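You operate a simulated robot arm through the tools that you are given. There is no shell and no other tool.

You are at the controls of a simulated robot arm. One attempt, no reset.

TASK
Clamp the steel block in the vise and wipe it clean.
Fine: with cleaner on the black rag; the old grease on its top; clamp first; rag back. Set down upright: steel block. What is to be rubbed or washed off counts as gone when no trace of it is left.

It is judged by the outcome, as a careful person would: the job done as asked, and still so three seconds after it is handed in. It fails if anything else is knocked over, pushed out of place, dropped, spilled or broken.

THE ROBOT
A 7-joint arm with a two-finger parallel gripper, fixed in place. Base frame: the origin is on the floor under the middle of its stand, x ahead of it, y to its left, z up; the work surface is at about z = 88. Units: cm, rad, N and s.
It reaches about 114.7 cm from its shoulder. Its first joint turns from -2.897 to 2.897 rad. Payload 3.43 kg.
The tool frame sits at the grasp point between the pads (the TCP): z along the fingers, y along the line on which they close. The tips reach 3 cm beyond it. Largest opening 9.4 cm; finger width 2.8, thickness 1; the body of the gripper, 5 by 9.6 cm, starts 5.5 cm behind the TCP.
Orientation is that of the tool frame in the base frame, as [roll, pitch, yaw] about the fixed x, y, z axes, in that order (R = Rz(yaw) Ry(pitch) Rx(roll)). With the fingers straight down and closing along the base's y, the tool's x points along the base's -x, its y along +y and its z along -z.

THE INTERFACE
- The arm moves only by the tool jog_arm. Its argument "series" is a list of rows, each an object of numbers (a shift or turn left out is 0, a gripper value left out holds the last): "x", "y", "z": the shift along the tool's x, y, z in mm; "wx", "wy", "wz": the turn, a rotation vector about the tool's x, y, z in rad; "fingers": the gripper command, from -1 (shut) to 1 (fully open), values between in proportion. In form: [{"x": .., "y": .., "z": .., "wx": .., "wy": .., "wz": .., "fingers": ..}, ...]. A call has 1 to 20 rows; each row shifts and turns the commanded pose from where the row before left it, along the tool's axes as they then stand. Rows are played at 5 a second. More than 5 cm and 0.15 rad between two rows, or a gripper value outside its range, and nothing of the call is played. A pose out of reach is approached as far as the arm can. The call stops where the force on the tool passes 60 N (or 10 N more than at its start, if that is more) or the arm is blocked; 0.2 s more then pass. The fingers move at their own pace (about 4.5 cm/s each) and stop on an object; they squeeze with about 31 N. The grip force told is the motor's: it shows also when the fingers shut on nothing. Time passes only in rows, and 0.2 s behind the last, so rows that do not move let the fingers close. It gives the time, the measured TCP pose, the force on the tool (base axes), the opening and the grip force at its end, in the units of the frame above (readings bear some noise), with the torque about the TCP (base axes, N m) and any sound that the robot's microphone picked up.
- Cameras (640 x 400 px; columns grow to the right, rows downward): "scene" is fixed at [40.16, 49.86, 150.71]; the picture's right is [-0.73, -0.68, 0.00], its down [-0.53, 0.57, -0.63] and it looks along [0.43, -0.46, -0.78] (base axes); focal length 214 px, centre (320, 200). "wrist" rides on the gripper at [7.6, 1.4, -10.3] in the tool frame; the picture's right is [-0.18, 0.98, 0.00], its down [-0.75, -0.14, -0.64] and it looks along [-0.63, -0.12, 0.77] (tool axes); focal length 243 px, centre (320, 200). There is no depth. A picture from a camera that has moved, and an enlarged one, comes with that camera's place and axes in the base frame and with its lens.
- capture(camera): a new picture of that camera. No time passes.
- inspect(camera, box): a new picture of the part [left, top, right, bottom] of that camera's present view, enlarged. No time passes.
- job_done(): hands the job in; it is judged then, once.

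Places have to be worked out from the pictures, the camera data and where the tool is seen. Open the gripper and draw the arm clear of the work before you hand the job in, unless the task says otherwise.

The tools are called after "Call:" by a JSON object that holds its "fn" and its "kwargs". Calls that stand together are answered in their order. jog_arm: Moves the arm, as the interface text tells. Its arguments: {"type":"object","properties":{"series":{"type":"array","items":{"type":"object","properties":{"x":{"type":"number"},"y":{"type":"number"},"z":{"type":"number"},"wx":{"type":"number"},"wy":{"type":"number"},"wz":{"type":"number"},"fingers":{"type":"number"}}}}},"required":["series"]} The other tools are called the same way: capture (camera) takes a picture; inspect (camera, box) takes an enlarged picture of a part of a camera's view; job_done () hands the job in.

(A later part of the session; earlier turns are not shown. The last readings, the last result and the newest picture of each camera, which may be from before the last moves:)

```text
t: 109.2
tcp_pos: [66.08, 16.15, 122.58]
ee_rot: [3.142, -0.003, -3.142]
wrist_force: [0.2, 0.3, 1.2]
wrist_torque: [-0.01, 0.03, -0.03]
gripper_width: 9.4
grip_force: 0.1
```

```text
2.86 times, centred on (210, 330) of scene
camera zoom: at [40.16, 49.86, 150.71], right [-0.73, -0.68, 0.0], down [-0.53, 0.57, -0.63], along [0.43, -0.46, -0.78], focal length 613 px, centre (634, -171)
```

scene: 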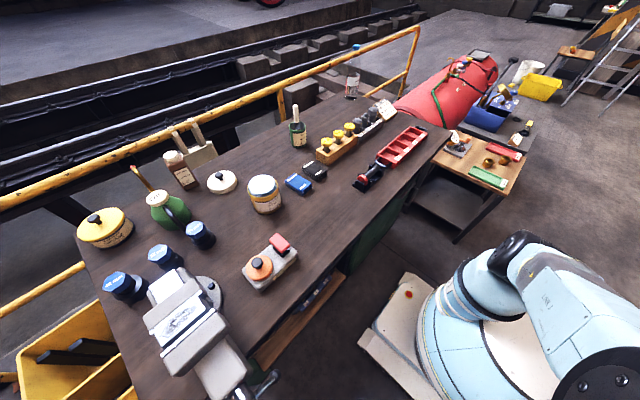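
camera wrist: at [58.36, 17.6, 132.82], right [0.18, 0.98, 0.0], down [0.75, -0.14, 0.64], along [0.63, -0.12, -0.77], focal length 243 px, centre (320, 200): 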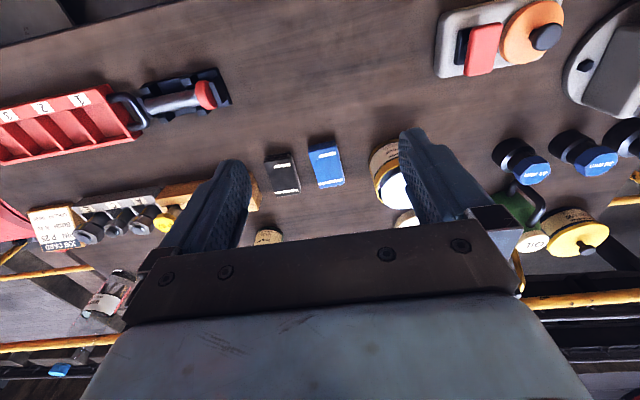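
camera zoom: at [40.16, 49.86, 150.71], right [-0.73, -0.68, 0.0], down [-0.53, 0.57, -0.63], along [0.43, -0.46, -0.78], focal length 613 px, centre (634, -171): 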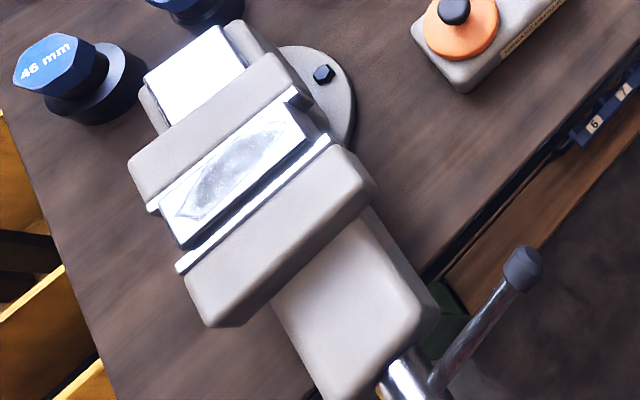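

The bar may have crept back by a few degrees; I'll keep monitoring it. Now I enlarge the rags and tin.

Call:
{"fn": "inspect", "kwargs": {"camera": "wrist", "box": [240, 120, 400, 220]}}

Call:
{"fn": "inspect", "kwargs": {"camera": "scene", "box": [230, 160, 340, 230]}}

```text
4.00 times, centred on (320, 170) of wrist
camera zoom: at [58.36, 17.6, 132.82], right [0.18, 0.98, 0.0], down [0.75, -0.14, 0.64], along [0.63, -0.12, -0.77], focal length 970 px, centre (320, 320)
```

zoom: 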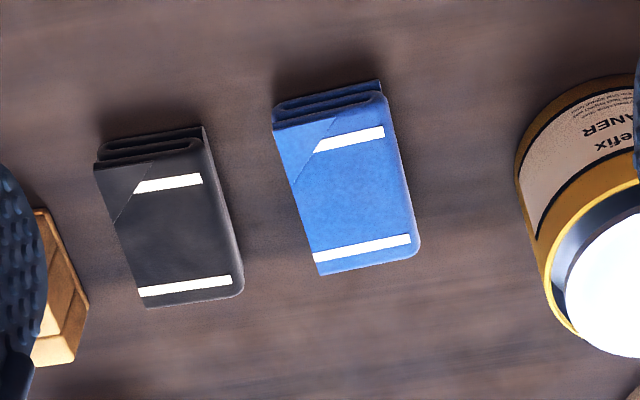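

```text
5.71 times, centred on (285, 195) of scene
camera zoom: at [40.16, 49.86, 150.71], right [-0.73, -0.68, 0.0], down [-0.53, 0.57, -0.63], along [0.43, -0.46, -0.78], focal length 1226 px, centre (520, 229)
```

zoom: 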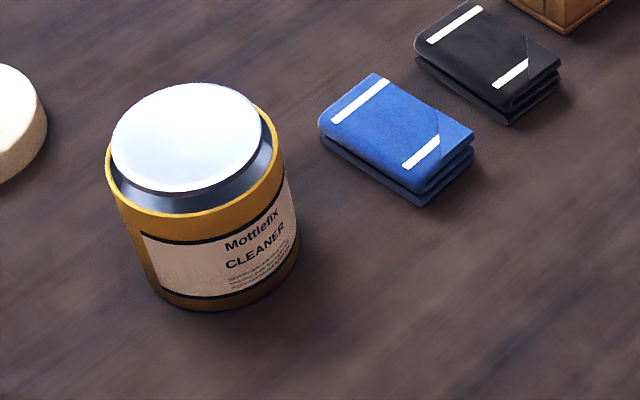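

The cleaner tin seems to have a raised white disc above the yellow rim. I go closer to see its shape.

Call:
{"fn": "jog_arm", "kwargs": {"series": [{"x": -27, "y": 25}, {"x": -27, "y": 25}, {"x": -27, "y": 25}, {"x": -27, "y": 25}, {"x": -20, "y": 20}, {"z": 40}, {"z": 40}, {"z": 30}, {}]}}

Call:
{"fn": "capture", "kwargs": {"camera": "wrist"}}

```text
t: 111.2
tcp_pos: [78.75, 28.3, 111.38]
ee_rot: [3.141, -0.002, -3.14]
wrist_force: [-0.4, 0.2, -0.9]
wrist_torque: [0.0, -0.02, 0.02]
gripper_width: 9.4
grip_force: 0.1
```

```text
taken
camera wrist: at [71.03, 29.7, 121.67], right [0.18, 0.98, 0.0], down [0.75, -0.14, 0.64], along [0.63, -0.12, -0.77], focal length 243 px, centre (320, 200)
```

wrist: 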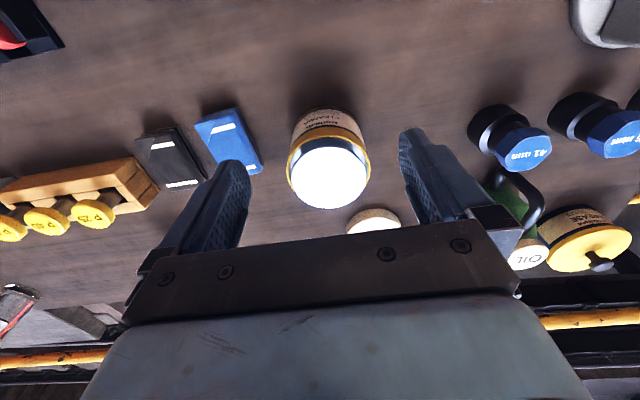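

Call:
{"fn": "inspect", "kwargs": {"camera": "wrist", "box": [270, 90, 410, 240]}}

Call:
{"fn": "inspect", "kwargs": {"camera": "scene", "box": [240, 165, 290, 220]}}

```text
2.67 times, centred on (340, 165) of wrist
camera zoom: at [71.03, 29.7, 121.67], right [0.18, 0.98, 0.0], down [0.75, -0.14, 0.64], along [0.63, -0.12, -0.77], focal length 647 px, centre (267, 293)
```

zoom: 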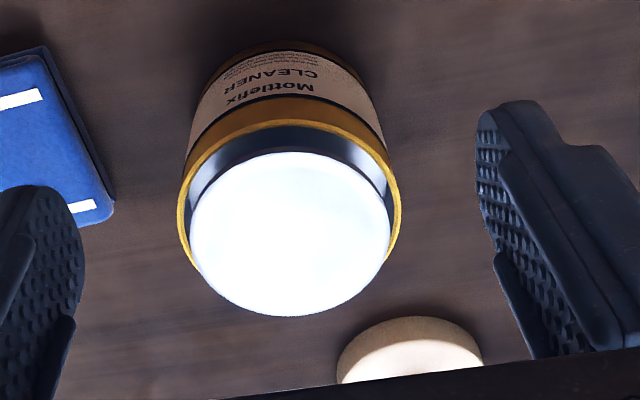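

```text
7.27 times, centred on (265, 192) of scene
camera zoom: at [40.16, 49.86, 150.71], right [-0.73, -0.68, 0.0], down [-0.53, 0.57, -0.63], along [0.43, -0.46, -0.78], focal length 1560 px, centre (720, 254)
```

zoom: 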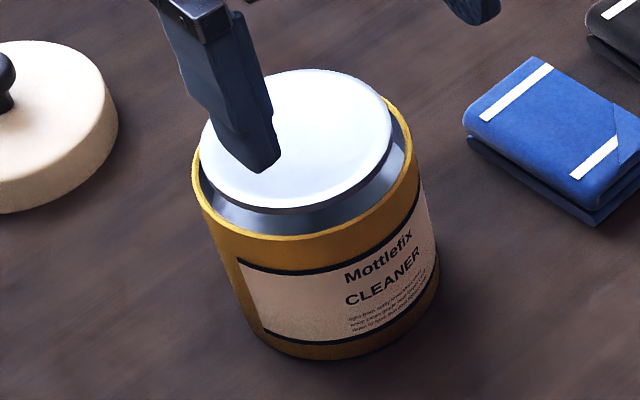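

The tin has a raised disc (centre ≈ (87.2, 27.7), z ≈ 98.4, ~8.8 cm across) to press the rag on. I go above the black rag (centre ≈ (86, 4.3), 9.4 × 5.8 × 1.8 cm) with a narrower opening because a wooden rack is close on its −y side.

Call:
{"fn": "jog_arm", "kwargs": {"series": [{"x": -10, "y": -34, "fingers": 0.49}, {"x": -10, "y": -34}, {"x": -10, "y": -34}, {"x": -10, "y": -34}, {"x": -10, "y": -34}, {"x": -10, "y": -34}, {"x": -10, "y": -34}, {}]}}

Call:
{"fn": "capture", "kwargs": {"camera": "wrist"}}

Call:
{"fn": "capture", "kwargs": {"camera": "scene"}}

```text
t: 113.0
tcp_pos: [85.8, 4.35, 111.33]
ee_rot: [-3.142, -0.002, -3.141]
wrist_force: [-0.4, 0.0, 0.2]
wrist_torque: [-0.04, 0.0, 0.04]
gripper_width: 7.0
grip_force: 0.0
```

```text
taken
camera wrist: at [78.15, 5.84, 121.45], right [0.18, 0.98, 0.0], down [0.75, -0.14, 0.64], along [0.63, -0.12, -0.77], focal length 243 px, centre (320, 200)
```

wrist: 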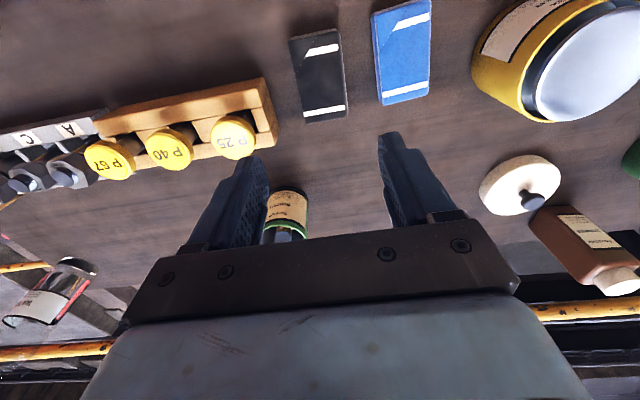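

```text
taken
```

scene: 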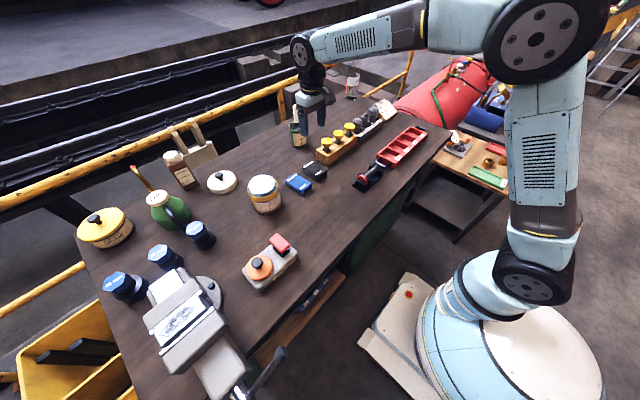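

Clearances look fine: the rack's end is at y ≈ −1.5 and the rag's edge at y ≈ 1.4. I descend to just above the rag and check.

Call:
{"fn": "jog_arm", "kwargs": {"series": [{"x": -2, "z": 40}, {"z": 40}, {"z": 40}, {"z": 20}, {}]}}

Call:
{"fn": "capture", "kwargs": {"camera": "wrist"}}

```text
t: 114.2
tcp_pos: [85.94, 4.35, 97.27]
ee_rot: [-3.141, -0.001, -3.142]
wrist_force: [-0.3, 0.8, 0.6]
wrist_torque: [0.02, 0.04, -0.02]
gripper_width: 6.99
grip_force: 0.1
```

```text
taken
camera wrist: at [78.37, 5.79, 107.54], right [0.18, 0.98, 0.0], down [0.75, -0.14, 0.64], along [0.63, -0.12, -0.77], focal length 243 px, centre (320, 200)
```

wrist: 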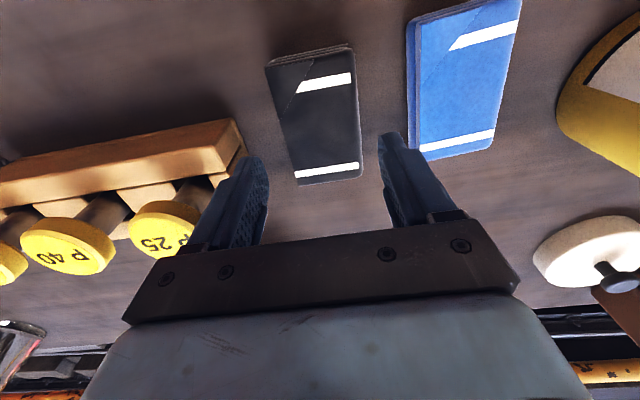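

Aligned: rag centre ≈ (86.0, 4.4). I descend to TCP z ≈ 91.7 so the tips stay ~0.7 cm above the bench and the rag protrudes below them.

Call:
{"fn": "jog_arm", "kwargs": {"series": [{"z": 20}, {"z": 15}, {"z": 10}, {"z": 6}, {"z": 4}, {}]}}

Call:
{"fn": "capture", "kwargs": {"camera": "wrist"}}

```text
t: 115.6
tcp_pos: [86.01, 4.29, 92.05]
ee_rot: [-3.141, -0.002, -3.141]
wrist_force: [0.1, -0.2, -0.4]
wrist_torque: [-0.02, 0.03, 0.02]
gripper_width: 7.0
grip_force: 0.0
```

```text
taken
camera wrist: at [78.32, 5.8, 102.2], right [0.18, 0.98, 0.0], down [0.75, -0.14, 0.64], along [0.63, -0.12, -0.77], focal length 243 px, centre (320, 200)
```

wrist: 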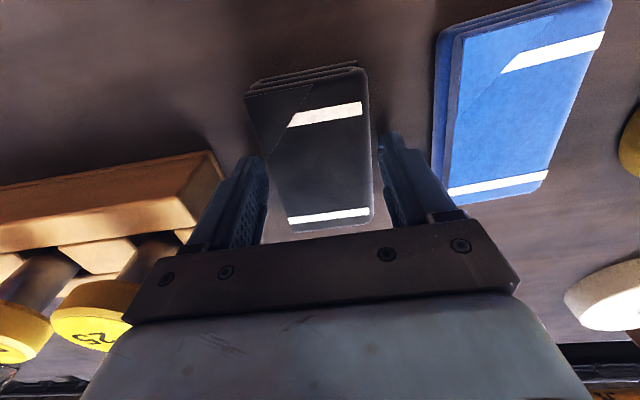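

Fingers straddle the rag with room on both sides. I lower 3 mm more and close.

Call:
{"fn": "jog_arm", "kwargs": {"series": [{"z": 3}, {}, {"fingers": -1}, {}, {}, {}]}}

Call:
{"fn": "capture", "kwargs": {"camera": "wrist"}}

```text
t: 117.0
tcp_pos: [86.02, 4.29, 91.63]
ee_rot: [-3.141, -0.001, -3.141]
wrist_force: [-1.1, 0.2, -0.8]
wrist_torque: [0.02, 0.0, -0.04]
gripper_width: 5.9
grip_force: 31.3
```

```text
taken
camera wrist: at [78.29, 5.82, 101.89], right [0.18, 0.98, 0.0], down [0.75, -0.14, 0.64], along [0.63, -0.12, -0.77], focal length 243 px, centre (320, 200)
```

wrist: 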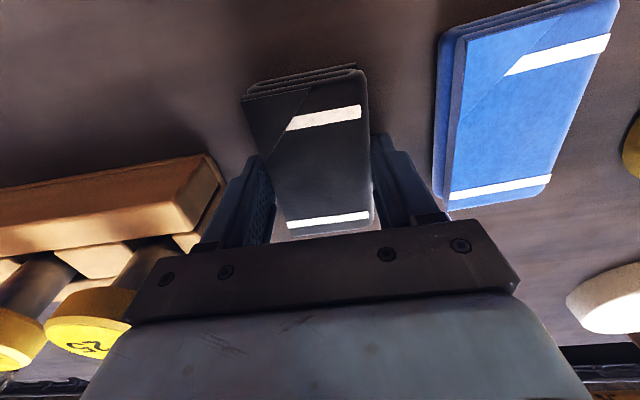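

Rag gripped at 5.9 cm. I record the pick pose (86.0, 4.3, 91.6) and lift.

Call:
{"fn": "jog_arm", "kwargs": {"series": [{"z": -8}, {"z": -15}, {"z": -30}, {"z": -40}, {"z": -40}, {}]}}

Call:
{"fn": "capture", "kwargs": {"camera": "wrist"}}

Call:
{"fn": "capture", "kwargs": {"camera": "scene"}}

```text
t: 118.4
tcp_pos: [86.11, 4.0, 104.81]
ee_rot: [-3.141, -0.002, -3.141]
wrist_force: [-0.7, -0.1, -0.8]
wrist_torque: [-0.03, 0.01, 0.02]
gripper_width: 5.91
grip_force: 30.7
```

```text
taken
camera wrist: at [78.43, 5.58, 115.02], right [0.18, 0.98, 0.0], down [0.75, -0.14, 0.64], along [0.63, -0.12, -0.77], focal length 243 px, centre (320, 200)
```

wrist: 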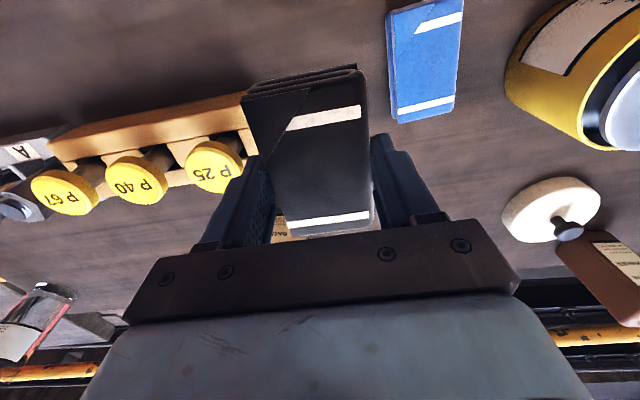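

```text
taken
```

scene: 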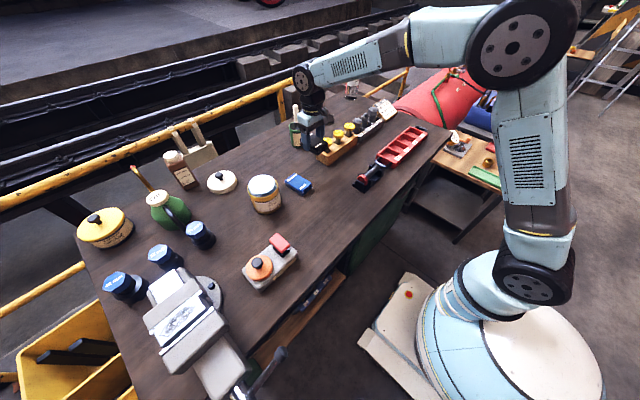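

The rag is held flat. I carry it above the cleaner's raised disc.

Call:
{"fn": "jog_arm", "kwargs": {"series": [{"z": -35}, {"y": 39, "x": -2}, {"y": 39, "x": -2}, {"y": 39, "x": -2}, {"y": 39, "x": -2}, {"y": 39, "x": -2}, {"y": 38, "x": -2}, {}]}}

Call:
{"fn": "capture", "kwargs": {"camera": "wrist"}}

Call:
{"fn": "inspect", "kwargs": {"camera": "scene", "box": [210, 120, 330, 230]}}

```text
t: 120.2
tcp_pos: [87.33, 27.66, 108.33]
ee_rot: [3.141, -0.003, 3.139]
wrist_force: [-0.3, -0.1, -0.5]
wrist_torque: [0.02, -0.03, 0.01]
gripper_width: 5.92
grip_force: 30.8
```

```text
taken
camera wrist: at [79.68, 29.17, 118.63], right [0.19, 0.98, 0.0], down [0.75, -0.14, 0.64], along [0.63, -0.12, -0.77], focal length 243 px, centre (320, 200)
```

wrist: 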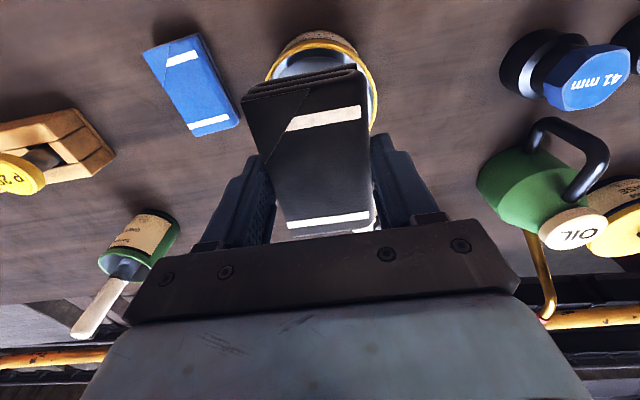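

```text
3.64 times, centred on (270, 175) of scene
camera zoom: at [40.16, 49.86, 150.71], right [-0.73, -0.68, 0.0], down [-0.53, 0.57, -0.63], along [0.43, -0.46, -0.78], focal length 780 px, centre (502, 291)
```

zoom: 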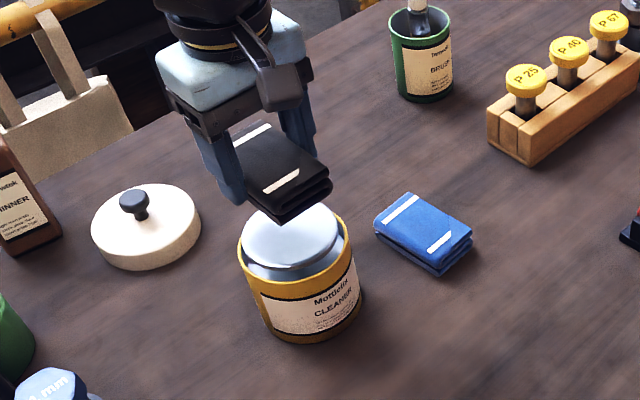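

The rag is over the disc. I make a small centring correction and lower carefully until it touches.

Call:
{"fn": "jog_arm", "kwargs": {"series": [{"x": 3, "y": 4}, {"z": 25}, {"z": 15}, {"z": 8}, {}]}}

Call:
{"fn": "jog_arm", "kwargs": {"series": [{"z": 4}, {"z": 4}, {}]}}

```text
t: 121.4
tcp_pos: [86.82, 27.99, 103.36]
ee_rot: [-3.142, -0.003, -3.142]
wrist_force: [0.1, 0.0, -0.8]
wrist_torque: [0.0, -0.02, 0.0]
gripper_width: 5.95
grip_force: 30.7
```

```text
t: 122.2
tcp_pos: [86.91, 28.06, 102.85]
ee_rot: [-3.141, -0.003, -3.141]
wrist_force: [-0.5, 0.1, -0.4]
wrist_torque: [0.03, -0.02, 0.0]
gripper_width: 5.9
grip_force: 30.2
```

Not touching yet (bottom ≈ 99.2). I continue in small steps.

Call:
{"fn": "jog_arm", "kwargs": {"series": [{"z": 3}, {"z": 3}, {}]}}

Call:
{"fn": "jog_arm", "kwargs": {"series": [{"z": 3}, {"z": 3}, {}]}}

Call:
{"fn": "inspect", "kwargs": {"camera": "scene", "box": [210, 120, 330, 230]}}

```text
t: 123.0
tcp_pos: [86.94, 27.95, 102.27]
ee_rot: [-3.142, -0.001, 3.142]
wrist_force: [1.7, 0.8, 1.5]
wrist_torque: [0.06, 0.0, -0.02]
gripper_width: 5.9
grip_force: 30.8
```

```text
t: 123.8
tcp_pos: [86.69, 27.9, 101.59]
ee_rot: [-3.142, -0.001, 3.141]
wrist_force: [-0.5, -2.3, 3.5]
wrist_torque: [-0.06, 0.0, -0.05]
gripper_width: 5.92
grip_force: 31.0
```

```text
3.64 times, centred on (270, 175) of scene
camera zoom: at [40.16, 49.86, 150.71], right [-0.73, -0.68, 0.0], down [-0.53, 0.57, -0.63], along [0.43, -0.46, -0.78], focal length 780 px, centre (502, 291)
```

zoom: 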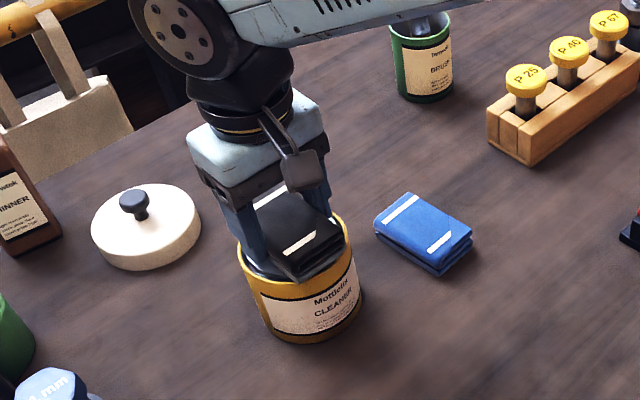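

The disc yields like a sprung plunger (1.5 → 3.5 N). I press further in small steps to wet the rag.

Call:
{"fn": "jog_arm", "kwargs": {"series": [{"z": 3}, {"z": 3}, {}]}}

Call:
{"fn": "jog_arm", "kwargs": {"series": [{"z": 3}, {"z": 3}, {}]}}

```text
t: 124.6
tcp_pos: [86.86, 27.93, 101.4]
ee_rot: [3.14, 0.003, 3.141]
wrist_force: [3.4, 2.3, 36.4]
wrist_torque: [0.01, -0.2, 0.0]
gripper_width: 5.93
grip_force: 31.4
```

```text
t: 125.2
tcp_pos: [87.01, 28.05, 101.44]
ee_rot: [3.137, 0.008, -3.14]
wrist_force: [-4.0, -2.9, 22.8]
wrist_torque: [-0.13, 0.85, 0.06]
gripper_width: 5.9
grip_force: 31.2
stopped in row 2: the force on the tool passed its limit at 62 N (the readings are from after the stop); the commanded pose is now the measured one
```

The plunger has bottomed out; the rag has been pressed well on it. I lift off slowly and look at rag and tin.

Call:
{"fn": "jog_arm", "kwargs": {"series": [{"z": -3}, {"z": -5}, {"z": -8}, {"z": -15}, {"z": -30}, {"z": -30}, {}]}}

Call:
{"fn": "capture", "kwargs": {"camera": "wrist"}}

Call:
{"fn": "inspect", "kwargs": {"camera": "scene", "box": [210, 120, 330, 230]}}

```text
t: 126.8
tcp_pos: [86.87, 27.95, 110.15]
ee_rot: [3.138, 0.006, -3.141]
wrist_force: [0.4, -0.1, -0.2]
wrist_torque: [-0.03, -0.02, 0.05]
gripper_width: 5.9
grip_force: 31.0
```

```text
taken
camera wrist: at [79.17, 29.43, 120.32], right [0.18, 0.98, 0.0], down [0.75, -0.14, 0.65], along [0.63, -0.12, -0.76], focal length 243 px, centre (320, 200)
```

wrist: 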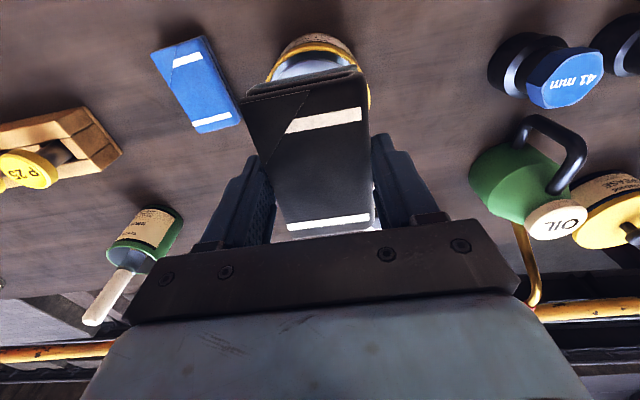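

```text
3.64 times, centred on (270, 175) of scene
camera zoom: at [40.16, 49.86, 150.71], right [-0.73, -0.68, 0.0], down [-0.53, 0.57, -0.63], along [0.43, -0.46, -0.78], focal length 780 px, centre (502, 291)
```

zoom: 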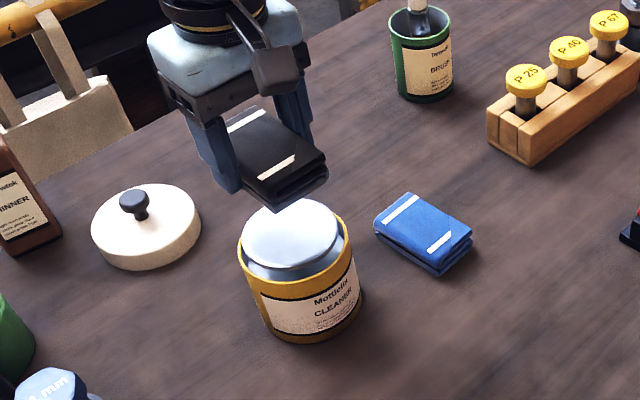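

The rag's underside now shows wet cleaner, and the tin is undisturbed. I carry the rag over to the clamped block.

Call:
{"fn": "jog_arm", "kwargs": {"series": [{"z": -40, "wy": 0.006}, {"z": -20}, {"x": 21, "y": 35}, {"x": 21, "y": 35}, {"x": 21, "y": 35}, {"x": 21, "y": 35}, {"x": 21, "y": 35}, {"x": 21, "y": 35}, {"x": 21, "y": 35}, {"x": 21, "y": 35}, {"x": 21, "y": 35}, {"x": 21, "y": 35}, {}]}}

Call:
{"fn": "capture", "kwargs": {"camera": "wrist"}}

Call:
{"fn": "capture", "kwargs": {"camera": "scene"}}

```text
t: 129.6
tcp_pos: [65.66, 62.66, 116.31]
ee_rot: [3.141, -0.003, 3.141]
wrist_force: [0.4, 0.5, -0.5]
wrist_torque: [0.0, 0.01, 0.01]
gripper_width: 5.88
grip_force: 31.1
```

```text
taken
camera wrist: at [57.97, 64.11, 126.48], right [0.18, 0.98, 0.0], down [0.75, -0.14, 0.64], along [0.63, -0.12, -0.77], focal length 243 px, centre (320, 200)
```

wrist: 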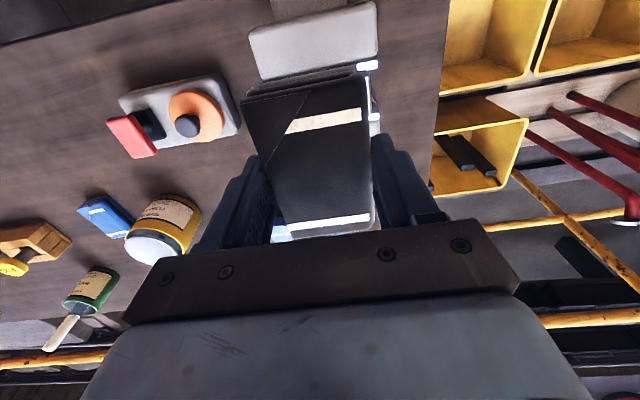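

```text
taken
```

scene: 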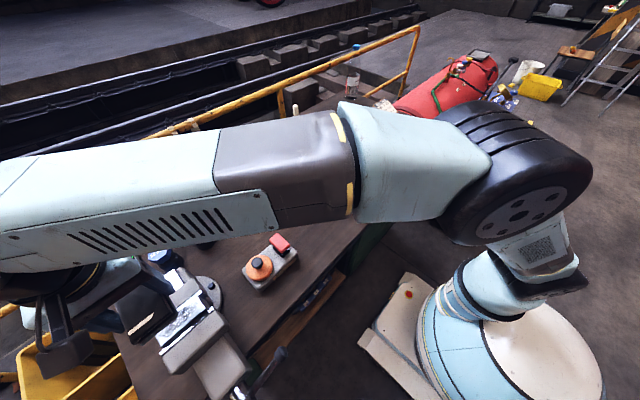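

I check the bar's position for creep and the rag over the block.

Call:
{"fn": "inspect", "kwargs": {"camera": "scene", "box": [130, 260, 290, 400]}}

```text
2.86 times, centred on (210, 330) of scene
camera zoom: at [40.16, 49.86, 150.71], right [-0.73, -0.68, 0.0], down [-0.53, 0.57, -0.63], along [0.43, -0.46, -0.78], focal length 613 px, centre (634, -171)
```

zoom: 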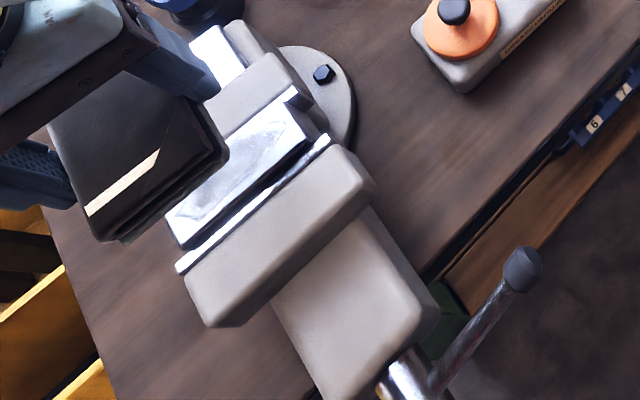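

The bar is stable at the same angle. I position the rag over the block's −y half and lower until it touches.

Call:
{"fn": "jog_arm", "kwargs": {"series": [{"y": -27, "x": -2}, {"z": 40}, {"z": 35}, {"z": 15}, {"z": 4}, {}]}}

Call:
{"fn": "jog_arm", "kwargs": {"series": [{"z": 3}, {"z": 3}, {}]}}

```text
t: 131.0
tcp_pos: [66.07, 60.32, 106.78]
ee_rot: [3.14, -0.001, 3.142]
wrist_force: [-0.1, -0.3, -0.9]
wrist_torque: [-0.02, -0.04, -0.03]
gripper_width: 5.91
grip_force: 31.0
```

```text
t: 131.8
tcp_pos: [66.2, 60.23, 106.26]
ee_rot: [3.139, -0.001, -3.141]
wrist_force: [-0.2, 0.1, -0.3]
wrist_torque: [-0.02, -0.02, 0.0]
gripper_width: 5.87
grip_force: 30.9
```

Not touching yet. I go down in 1.5 mm steps.

Call:
{"fn": "jog_arm", "kwargs": {"series": [{"z": 1.5}, {"z": 1.5}, {}]}}

Call:
{"fn": "jog_arm", "kwargs": {"series": [{"z": 1.5}, {}]}}

```text
t: 132.6
tcp_pos: [66.15, 60.27, 106.0]
ee_rot: [3.139, 0.0, -3.141]
wrist_force: [1.0, 3.4, 7.9]
wrist_torque: [-0.05, -0.12, 0.03]
gripper_width: 5.91
grip_force: 31.1
```

```text
t: 133.2
tcp_pos: [66.17, 60.3, 106.04]
ee_rot: [3.136, 0.002, -3.14]
wrist_force: [2.9, 3.8, 28.9]
wrist_torque: [-0.28, -0.11, 0.02]
gripper_width: 5.9
grip_force: 31.0
```

Contact with ~29 N. I ease to roughly 18–20 N and wipe along +y across the block and back.

Call:
{"fn": "jog_arm", "kwargs": {"series": [{"z": -0.7}, {"y": 8}, {"y": 8}, {"y": 8}, {"y": 8}, {"y": 8}, {"y": 8}, {"y": 8}, {}]}}

Call:
{"fn": "jog_arm", "kwargs": {"series": [{"y": -8}, {"y": -8}, {"y": -8}, {"y": -8}, {"y": -8}, {"y": -8}, {"y": -8}, {}]}}

Call:
{"fn": "inspect", "kwargs": {"camera": "scene", "box": [130, 260, 290, 400]}}

```text
t: 135.2
tcp_pos: [66.13, 65.78, 106.05]
ee_rot: [3.137, 0.001, 3.138]
wrist_force: [1.5, -12.6, 35.7]
wrist_torque: [-0.9, -0.07, 0.03]
gripper_width: 5.91
grip_force: 31.0
```

```text
t: 137.0
tcp_pos: [65.97, 60.38, 105.98]
ee_rot: [3.139, -0.001, -3.14]
wrist_force: [-1.5, 12.3, 38.5]
wrist_torque: [0.36, 0.05, 0.08]
gripper_width: 5.89
grip_force: 30.4
```

```text
2.86 times, centred on (210, 330) of scene
camera zoom: at [40.16, 49.86, 150.71], right [-0.73, -0.68, 0.0], down [-0.53, 0.57, -0.63], along [0.43, -0.46, -0.78], focal length 613 px, centre (634, -171)
```

zoom: 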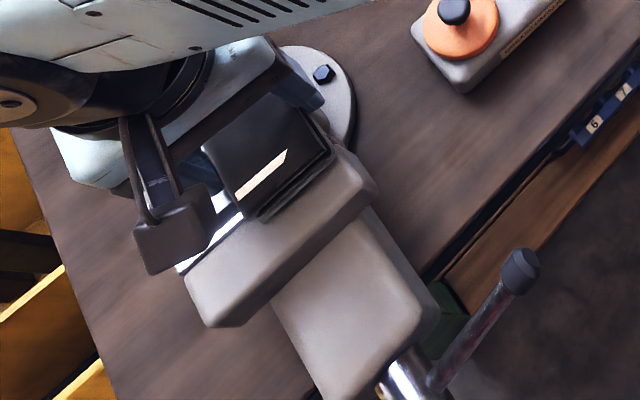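

The wiping works (sliding friction ~12 N). I do several more passes over the full length, easing pressure slightly.

Call:
{"fn": "jog_arm", "kwargs": {"series": [{"z": -0.7}, {"y": -8}, {"y": 10}, {"y": 10}, {"y": 10}, {"y": 10}, {"y": 10}, {"y": 10}, {"y": 10}, {"y": 5}, {"y": -10}, {"y": -10}, {"y": -10}, {"y": -10}, {"y": -10}, {"y": -10}, {"y": -10}, {"y": -5}, {}]}}

Call:
{"fn": "jog_arm", "kwargs": {"series": [{"x": 5, "y": 5}, {"y": 10}, {"y": 10}, {"y": 10}, {"y": 10}, {"y": 10}, {"y": 10}, {"y": 10}, {"x": -10, "y": -10}, {"y": -10}, {"y": -10}, {"y": -10}, {"y": -10}, {"y": -10}, {"y": -10}, {"y": -5}, {"x": 5}, {}]}}

```text
t: 141.0
tcp_pos: [66.1, 59.45, 106.04]
ee_rot: [3.138, 0.0, -3.141]
wrist_force: [0.6, 10.8, 31.8]
wrist_torque: [0.44, 0.04, 0.02]
gripper_width: 5.89
grip_force: 31.1
```

```text
t: 144.8
tcp_pos: [66.28, 59.28, 106.11]
ee_rot: [3.14, 0.001, 3.14]
wrist_force: [13.1, -1.9, 26.0]
wrist_torque: [0.17, -0.33, -0.11]
gripper_width: 5.89
grip_force: 31.2
```

Now I lift off and look at the block's top.

Call:
{"fn": "jog_arm", "kwargs": {"series": [{"z": -5}, {"z": -15}, {"z": -30}, {"z": -40}, {"x": 40}, {"x": 40}, {"x": 40}, {}]}}

Call:
{"fn": "inspect", "kwargs": {"camera": "scene", "box": [140, 265, 240, 345]}}

Call:
{"fn": "capture", "kwargs": {"camera": "wrist"}}

```text
t: 146.6
tcp_pos: [54.0, 59.49, 115.06]
ee_rot: [3.141, -0.002, 3.14]
wrist_force: [0.5, 0.0, -0.9]
wrist_torque: [0.0, 0.0, -0.02]
gripper_width: 5.9
grip_force: 30.3
```

```text
5.00 times, centred on (190, 305) of scene
camera zoom: at [40.16, 49.86, 150.71], right [-0.73, -0.68, 0.0], down [-0.53, 0.57, -0.63], along [0.43, -0.46, -0.78], focal length 1072 px, centre (970, -325)
```

zoom: 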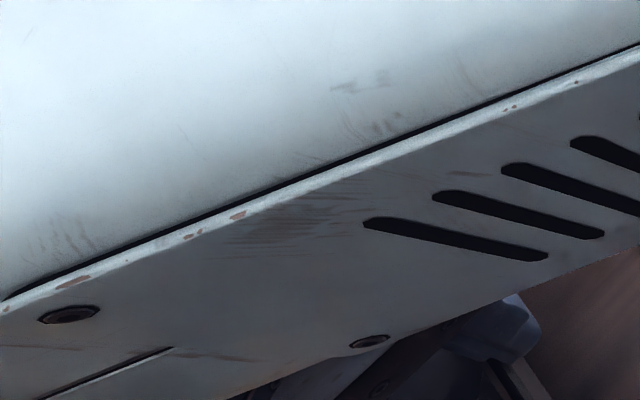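

```text
taken
camera wrist: at [46.37, 60.87, 125.25], right [0.19, 0.98, 0.0], down [0.75, -0.14, 0.64], along [0.63, -0.12, -0.77], focal length 243 px, centre (320, 200)
```

wrist: 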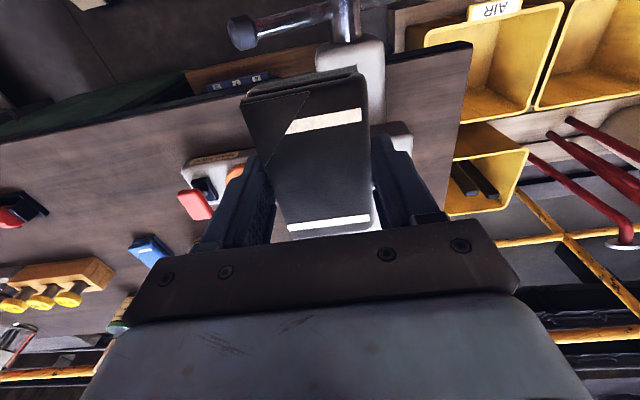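

The arm hides the block. I shift aside in −y to get a clear view.

Call:
{"fn": "jog_arm", "kwargs": {"series": [{"y": -40}, {"y": -40}, {"y": -40}, {"y": -40}, {"z": -20}, {}]}}

Call:
{"fn": "capture", "kwargs": {"camera": "wrist"}}

Call:
{"fn": "inspect", "kwargs": {"camera": "scene", "box": [140, 265, 240, 345]}}

```text
t: 148.0
tcp_pos: [54.16, 43.35, 116.99]
ee_rot: [3.141, 0.001, -3.141]
wrist_force: [-0.4, 0.5, -0.7]
wrist_torque: [0.0, -0.01, 0.0]
gripper_width: 5.9
grip_force: 31.1
```

```text
taken
camera wrist: at [46.33, 44.81, 127.22], right [0.18, 0.98, 0.0], down [0.75, -0.14, 0.64], along [0.63, -0.12, -0.77], focal length 243 px, centre (320, 200)
```

wrist: 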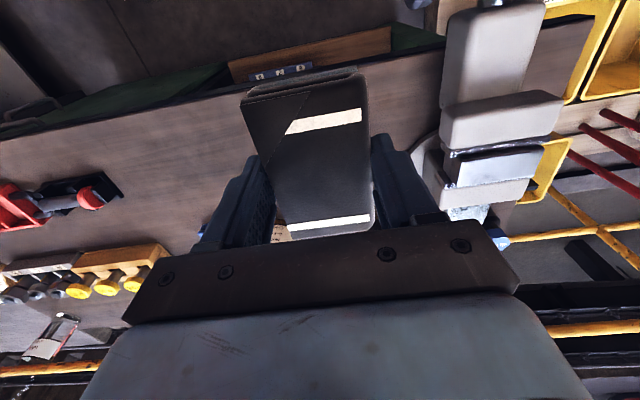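

```text
5.00 times, centred on (190, 305) of scene
camera zoom: at [40.16, 49.86, 150.71], right [-0.73, -0.68, 0.0], down [-0.53, 0.57, -0.63], along [0.43, -0.46, -0.78], focal length 1072 px, centre (970, -325)
```

zoom: 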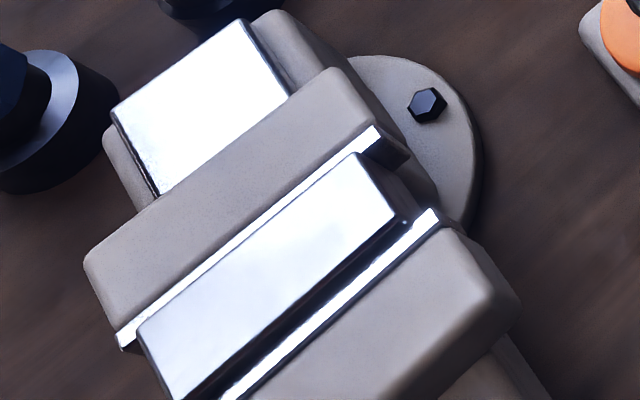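

The top looks clean. I zoom in closely from both cameras for any remaining trace.

Call:
{"fn": "inspect", "kwargs": {"camera": "scene", "box": [160, 290, 225, 345]}}

Call:
{"fn": "inspect", "kwargs": {"camera": "wrist", "box": [430, 130, 550, 220]}}

Call:
{"fn": "inspect", "kwargs": {"camera": "scene", "box": [130, 260, 290, 400]}}

```text
7.27 times, centred on (192, 318) of scene
camera zoom: at [40.16, 49.86, 150.71], right [-0.73, -0.68, 0.0], down [-0.53, 0.57, -0.63], along [0.43, -0.46, -0.78], focal length 1560 px, centre (1247, -654)
```

zoom: 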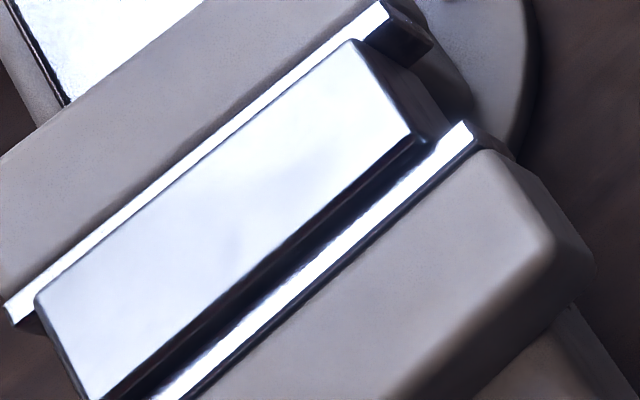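

```text
4.44 times, centred on (490, 175) of wrist
camera zoom: at [46.33, 44.81, 127.22], right [0.18, 0.98, 0.0], down [0.75, -0.14, 0.64], along [0.63, -0.12, -0.77], focal length 1078 px, centre (-436, 311)
```

zoom: 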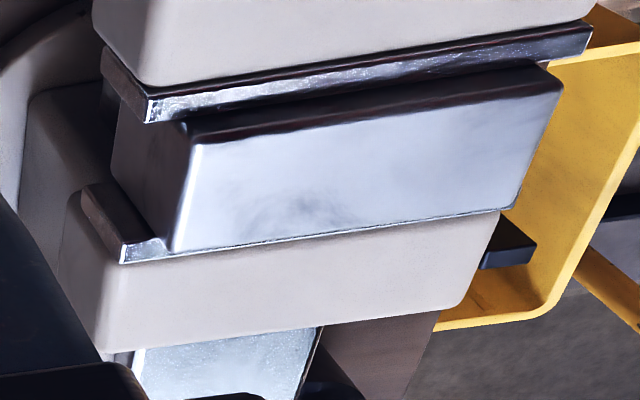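

```text
2.86 times, centred on (210, 330) of scene
camera zoom: at [40.16, 49.86, 150.71], right [-0.73, -0.68, 0.0], down [-0.53, 0.57, -0.63], along [0.43, -0.46, -0.78], focal length 613 px, centre (634, -171)
```

zoom: 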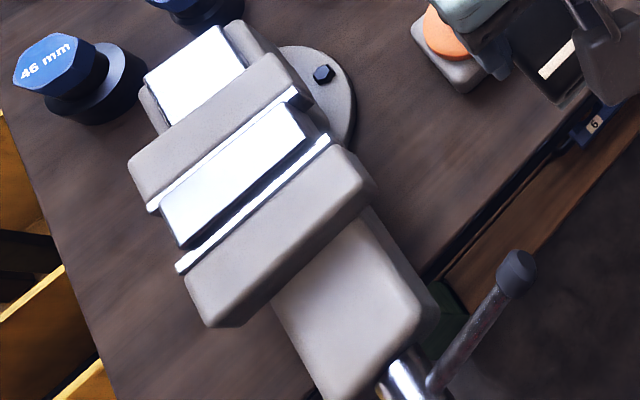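

The old grease outline is gone; there may be a faint haze near the middle (or a reflection). I go back and wipe several more passes to be sure.

Call:
{"fn": "jog_arm", "kwargs": {"series": [{"y": 40}, {"y": 40}, {"y": 40}, {"y": 40}, {"x": -40, "y": 5}, {"x": -40}, {"x": -40}, {"z": 40}, {"z": 40}, {"z": 20}, {"z": 7}, {}]}}

Call:
{"fn": "jog_arm", "kwargs": {"series": [{"z": 2}, {"z": 1}, {}]}}

```text
t: 150.6
tcp_pos: [66.23, 60.06, 106.04]
ee_rot: [3.141, -0.001, 3.141]
wrist_force: [0.0, -0.2, 0.8]
wrist_torque: [0.0, -0.04, 0.04]
gripper_width: 5.91
grip_force: 30.9
```

```text
t: 151.4
tcp_pos: [66.09, 60.11, 106.06]
ee_rot: [3.136, 0.004, 3.141]
wrist_force: [0.5, 1.8, 19.1]
wrist_torque: [-0.19, 0.04, -0.04]
gripper_width: 5.91
grip_force: 30.5
```

Contact at ~19 N. I wipe back and forth along y with small x offsets.

Call:
{"fn": "jog_arm", "kwargs": {"series": [{"y": -8}, {"y": 10}, {"y": 10}, {"y": 10}, {"y": 10}, {"y": 10}, {"y": 10}, {"y": 10}, {"y": 5}, {"y": -10}, {"y": -10}, {"y": -10}, {"y": -10}, {"y": -10}, {"y": -10}, {"y": -10}, {"y": -5}, {}]}}

Call:
{"fn": "jog_arm", "kwargs": {"series": [{"x": 8, "y": 5}, {"y": 10}, {"y": 10}, {"y": 10}, {"y": 10}, {"y": 10}, {"y": 10}, {"y": 10}, {"x": -8}, {"x": -8, "y": -10}, {"y": -10}, {"y": -10}, {"y": -10}, {"y": -10}, {"y": -10}, {"y": -10}, {"y": -5}, {"x": 8}, {}]}}

Call:
{"fn": "jog_arm", "kwargs": {"series": [{"y": 10}, {"y": 10}, {"y": 10}, {"y": 10}, {"y": 10}, {"y": 10}, {"y": 10}, {"y": -10}, {"y": -10}, {"y": -10}, {"y": -10}, {"y": -10}, {"y": -10}, {"y": -10}, {"z": -5}, {"z": -15}, {"z": -40}, {"z": -40}, {}]}}

```text
t: 155.2
tcp_pos: [66.15, 59.1, 106.0]
ee_rot: [3.138, 0.001, 3.141]
wrist_force: [-2.1, 11.3, 28.5]
wrist_torque: [0.49, 0.04, 0.03]
gripper_width: 5.91
grip_force: 30.8
```

```text
t: 159.2
tcp_pos: [66.29, 58.97, 106.21]
ee_rot: [3.14, 0.001, 3.14]
wrist_force: [11.0, -7.3, 24.5]
wrist_torque: [-0.01, -0.29, -0.1]
gripper_width: 5.89
grip_force: 31.3
```

```text
t: 163.2
tcp_pos: [66.0, 59.24, 115.9]
ee_rot: [3.139, -0.001, -3.142]
wrist_force: [0.2, 0.4, -0.3]
wrist_torque: [0.01, -0.02, 0.0]
gripper_width: 5.93
grip_force: 30.9
```

Lifted. I step aside again and inspect the block's top from two positions.

Call:
{"fn": "jog_arm", "kwargs": {"series": [{"x": 40}, {"x": 40}, {"x": 40, "y": -10}, {"y": -40}, {"y": -40}, {"y": -40}, {"y": -40}, {"z": -20}, {}]}}

Call:
{"fn": "inspect", "kwargs": {"camera": "wrist", "box": [430, 130, 550, 220]}}

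Call:
{"fn": "inspect", "kwargs": {"camera": "scene", "box": [160, 290, 225, 345]}}

Call:
{"fn": "inspect", "kwargs": {"camera": "scene", "box": [130, 260, 290, 400]}}

```text
t: 165.2
tcp_pos: [54.16, 42.38, 117.82]
ee_rot: [3.14, 0.0, 3.141]
wrist_force: [-0.8, -0.6, -1.2]
wrist_torque: [0.03, -0.03, 0.0]
gripper_width: 5.92
grip_force: 30.8
```

```text
4.44 times, centred on (490, 175) of wrist
camera zoom: at [46.42, 43.9, 128.03], right [0.18, 0.98, 0.0], down [0.75, -0.14, 0.64], along [0.63, -0.12, -0.77], focal length 1078 px, centre (-436, 311)
```

zoom: 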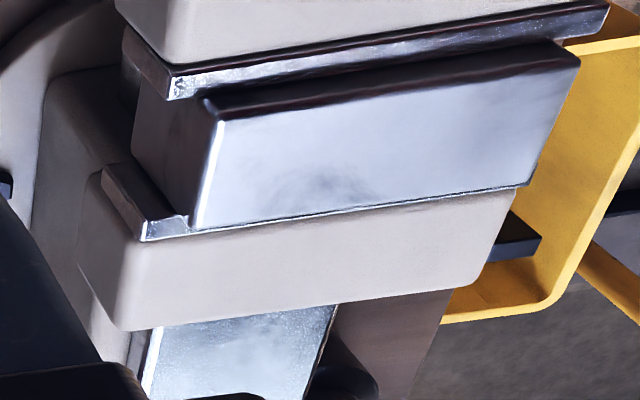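

```text
7.27 times, centred on (192, 318) of scene
camera zoom: at [40.16, 49.86, 150.71], right [-0.73, -0.68, 0.0], down [-0.53, 0.57, -0.63], along [0.43, -0.46, -0.78], focal length 1560 px, centre (1247, -654)
```

zoom: 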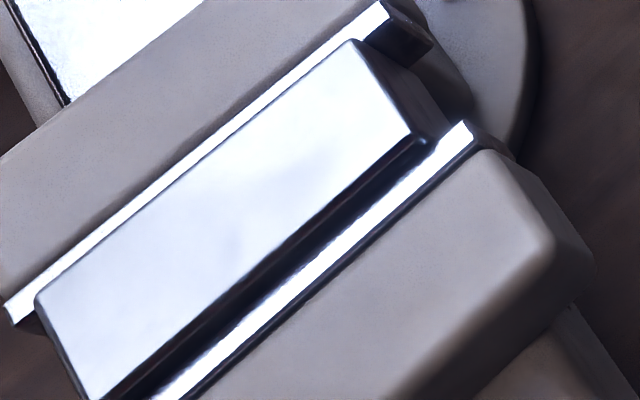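

```text
2.86 times, centred on (210, 330) of scene
camera zoom: at [40.16, 49.86, 150.71], right [-0.73, -0.68, 0.0], down [-0.53, 0.57, -0.63], along [0.43, -0.46, -0.78], focal length 613 px, centre (634, -171)
```

zoom: 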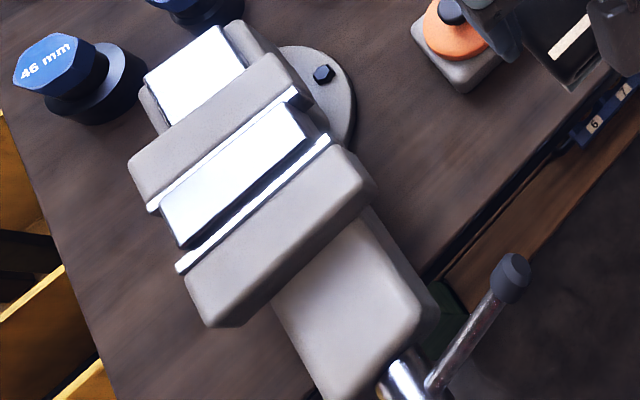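

The faint haze shifts relative to the block between the two camera positions, so it is only a reflection: the top is clean. The bar is still tight. I now take the rag back to its place at (86.0, 4.3).

Call:
{"fn": "jog_arm", "kwargs": {"series": [{"x": -24.5, "y": -29.3}, {"x": -24.5, "y": -29.3}, {"x": -24.5, "y": -29.3}, {"x": -24.5, "y": -29.3}, {"x": -24.5, "y": -29.3}, {"x": -24.5, "y": -29.3}, {"x": -24.5, "y": -29.3}, {"x": -24.5, "y": -29.3}, {"x": -24.5, "y": -29.3}, {"x": -24.5, "y": -29.3}, {"x": -24.5, "y": -29.3}, {"x": -24.5, "y": -29.3}, {"x": -24.5, "y": -29.3}, {}, {}]}}

Call:
{"fn": "capture", "kwargs": {"camera": "wrist"}}

Call:
{"fn": "inspect", "kwargs": {"camera": "scene", "box": [155, 275, 225, 345]}}

```text
t: 168.4
tcp_pos: [86.19, 4.07, 117.77]
ee_rot: [3.141, -0.002, 3.141]
wrist_force: [-0.4, -0.2, -0.1]
wrist_torque: [0.01, -0.03, 0.0]
gripper_width: 5.89
grip_force: 31.4
```

```text
taken
camera wrist: at [78.4, 5.55, 127.99], right [0.18, 0.98, 0.0], down [0.75, -0.14, 0.64], along [0.63, -0.12, -0.77], focal length 243 px, centre (320, 200)
```

wrist: 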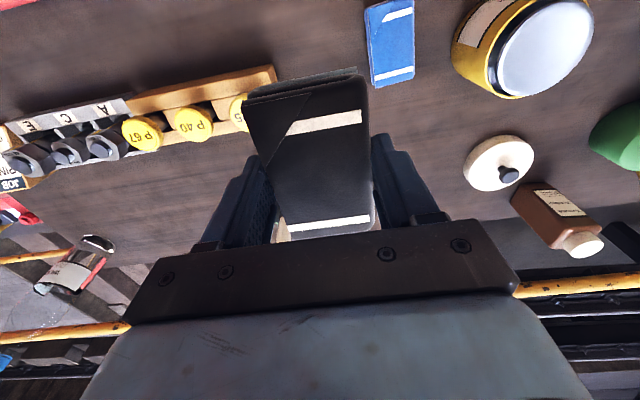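

```text
5.71 times, centred on (190, 310) of scene
camera zoom: at [40.16, 49.86, 150.71], right [-0.73, -0.68, 0.0], down [-0.53, 0.57, -0.63], along [0.43, -0.46, -0.78], focal length 1226 px, centre (1063, -429)
```

zoom: 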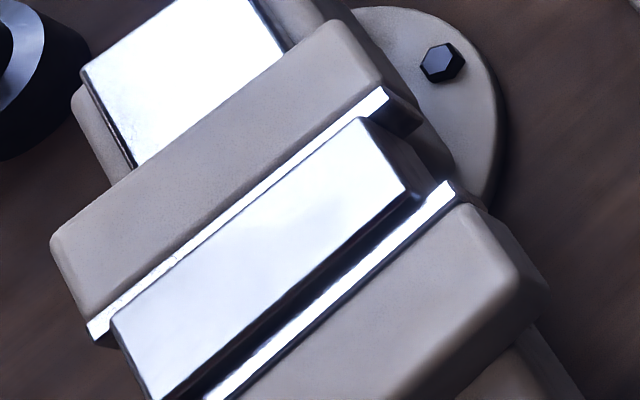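

I correct by about (−0.1, +0.25) cm relative to the pick pose and descend toward the bench.

Call:
{"fn": "jog_arm", "kwargs": {"series": [{"x": 1, "y": 2.5}, {"z": 40}, {"z": 40}, {"z": 40}, {"z": 40}, {"z": 40}, {}, {}]}}

Call:
{"fn": "capture", "kwargs": {"camera": "wrist"}}

```text
t: 170.2
tcp_pos: [85.94, 4.41, 97.81]
ee_rot: [3.14, -0.003, -3.141]
wrist_force: [-0.2, -0.1, 0.3]
wrist_torque: [-0.04, 0.0, 0.02]
gripper_width: 5.88
grip_force: 31.0
```

```text
taken
camera wrist: at [78.27, 5.74, 107.99], right [0.18, 0.98, 0.0], down [0.75, -0.14, 0.64], along [0.63, -0.12, -0.77], focal length 243 px, centre (320, 200)
```

wrist: 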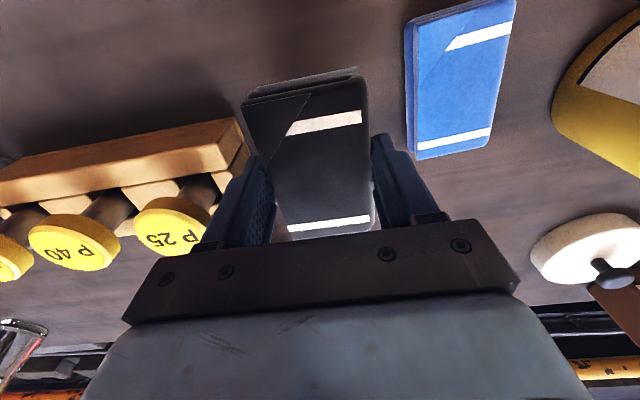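

Position matches the pick view. I lower until the rag touches the bench.

Call:
{"fn": "jog_arm", "kwargs": {"series": [{"z": 20}, {"z": 20}, {"z": 12}, {"z": 5}, {}]}}

Call:
{"fn": "jog_arm", "kwargs": {"series": [{"z": 2}, {"z": 2}, {}]}}

```text
t: 171.4
tcp_pos: [85.92, 4.42, 92.23]
ee_rot: [3.14, -0.002, 3.141]
wrist_force: [0.8, -0.3, -0.8]
wrist_torque: [0.0, 0.01, 0.04]
gripper_width: 5.89
grip_force: 31.4
```

```text
t: 172.2
tcp_pos: [85.97, 4.36, 91.71]
ee_rot: [3.14, 0.0, 3.141]
wrist_force: [0.6, 0.1, -0.7]
wrist_torque: [0.0, -0.02, 0.0]
gripper_width: 5.91
grip_force: 31.3
```

Call:
{"fn": "jog_arm", "kwargs": {"series": [{"z": 1}, {}]}}

```text
t: 172.8
tcp_pos: [85.98, 4.38, 91.63]
ee_rot: [3.139, -0.001, -3.141]
wrist_force: [0.3, 0.5, -0.6]
wrist_torque: [-0.02, -0.02, 0.02]
gripper_width: 5.89
grip_force: 30.6
```

Not yet loaded; one more millimetre at a time.

Call:
{"fn": "jog_arm", "kwargs": {"series": [{"z": 1}, {}]}}

```text
t: 173.4
tcp_pos: [85.78, 4.58, 91.46]
ee_rot: [3.14, -0.001, 3.14]
wrist_force: [0.2, -0.7, 0.5]
wrist_torque: [-0.05, -0.07, 0.01]
gripper_width: 5.9
grip_force: 31.3
```

Call:
{"fn": "jog_arm", "kwargs": {"series": [{"z": 0.7}, {}]}}

```text
t: 174.0
tcp_pos: [85.85, 4.33, 91.58]
ee_rot: [3.14, -0.001, 3.141]
wrist_force: [0.3, 1.2, 9.0]
wrist_torque: [-0.21, 0.01, 0.03]
gripper_width: 5.91
grip_force: 31.0
```

The rag rests on the bench (9 N). I open only to 7 cm because of the rack beside it.

Call:
{"fn": "jog_arm", "kwargs": {"series": [{"z": -0.7}, {"fingers": 0.49}, {}, {}]}}

Call:
{"fn": "capture", "kwargs": {"camera": "wrist"}}

```text
t: 175.0
tcp_pos: [85.92, 4.34, 91.46]
ee_rot: [3.139, -0.002, -3.141]
wrist_force: [0.0, -0.6, -0.2]
wrist_torque: [-0.02, -0.03, -0.01]
gripper_width: 7.0
grip_force: 0.1
```

```text
taken
camera wrist: at [78.22, 5.78, 101.71], right [0.18, 0.98, 0.0], down [0.75, -0.14, 0.64], along [0.63, -0.12, -0.77], focal length 243 px, centre (320, 200)
```

wrist: 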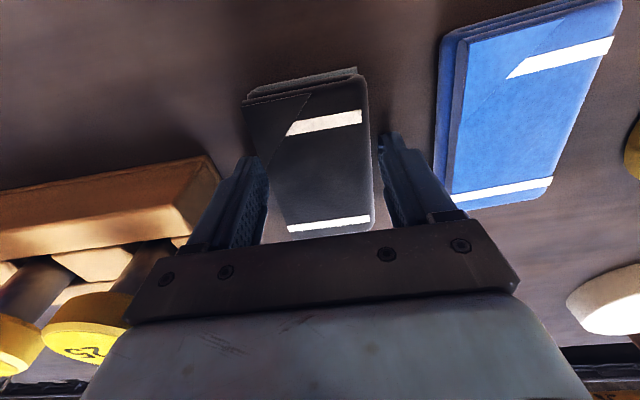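

Released cleanly. I lift straight up and check the whole scene.

Call:
{"fn": "jog_arm", "kwargs": {"series": [{"z": -8}, {"z": -15}, {"z": -30}, {"z": -40}, {"z": -40}, {"z": -40}, {"z": -40}, {"x": 40}, {"x": 40}, {"x": 40}, {"x": 40}, {"x": 40}, {}]}}

Call:
{"fn": "capture", "kwargs": {"camera": "scene"}}

Call:
{"fn": "inspect", "kwargs": {"camera": "scene", "box": [130, 260, 290, 400]}}

Call:
{"fn": "capture", "kwargs": {"camera": "wrist"}}

```text
t: 177.8
tcp_pos: [65.62, 4.37, 112.85]
ee_rot: [3.141, 0.0, 3.14]
wrist_force: [0.6, 0.6, -0.4]
wrist_torque: [0.01, 0.01, 0.03]
gripper_width: 7.0
grip_force: 0.0
```

```text
taken
```

scene: 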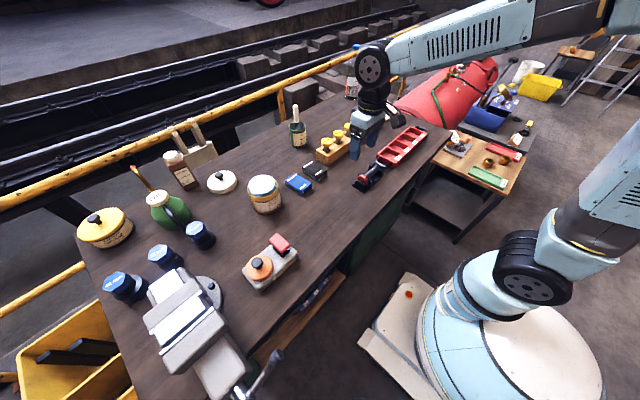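

```text
2.86 times, centred on (210, 330) of scene
camera zoom: at [40.16, 49.86, 150.71], right [-0.73, -0.68, 0.0], down [-0.53, 0.57, -0.63], along [0.43, -0.46, -0.78], focal length 613 px, centre (634, -171)
```

zoom: 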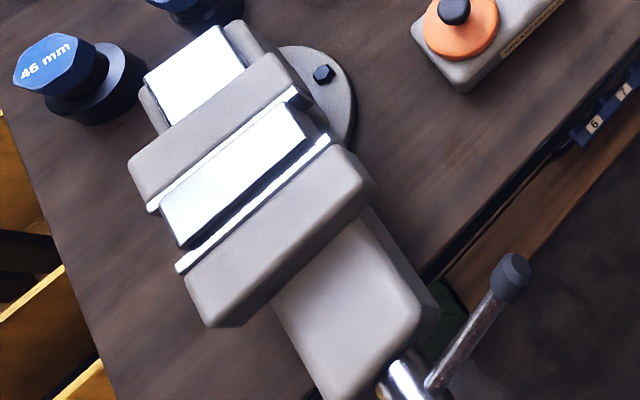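

```text
taken
camera wrist: at [57.92, 5.7, 123.08], right [0.18, 0.98, 0.0], down [0.75, -0.14, 0.64], along [0.63, -0.12, -0.77], focal length 243 px, centre (320, 200)
```

wrist: 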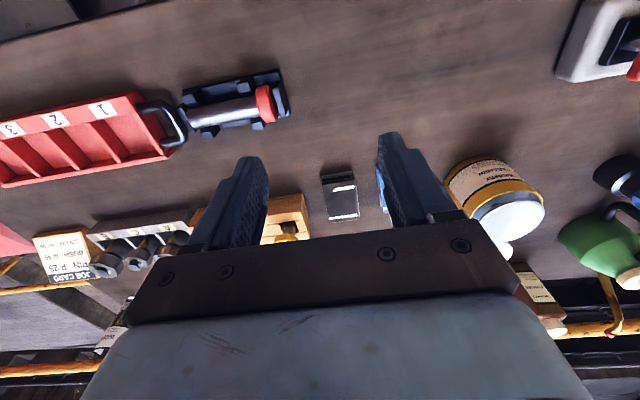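

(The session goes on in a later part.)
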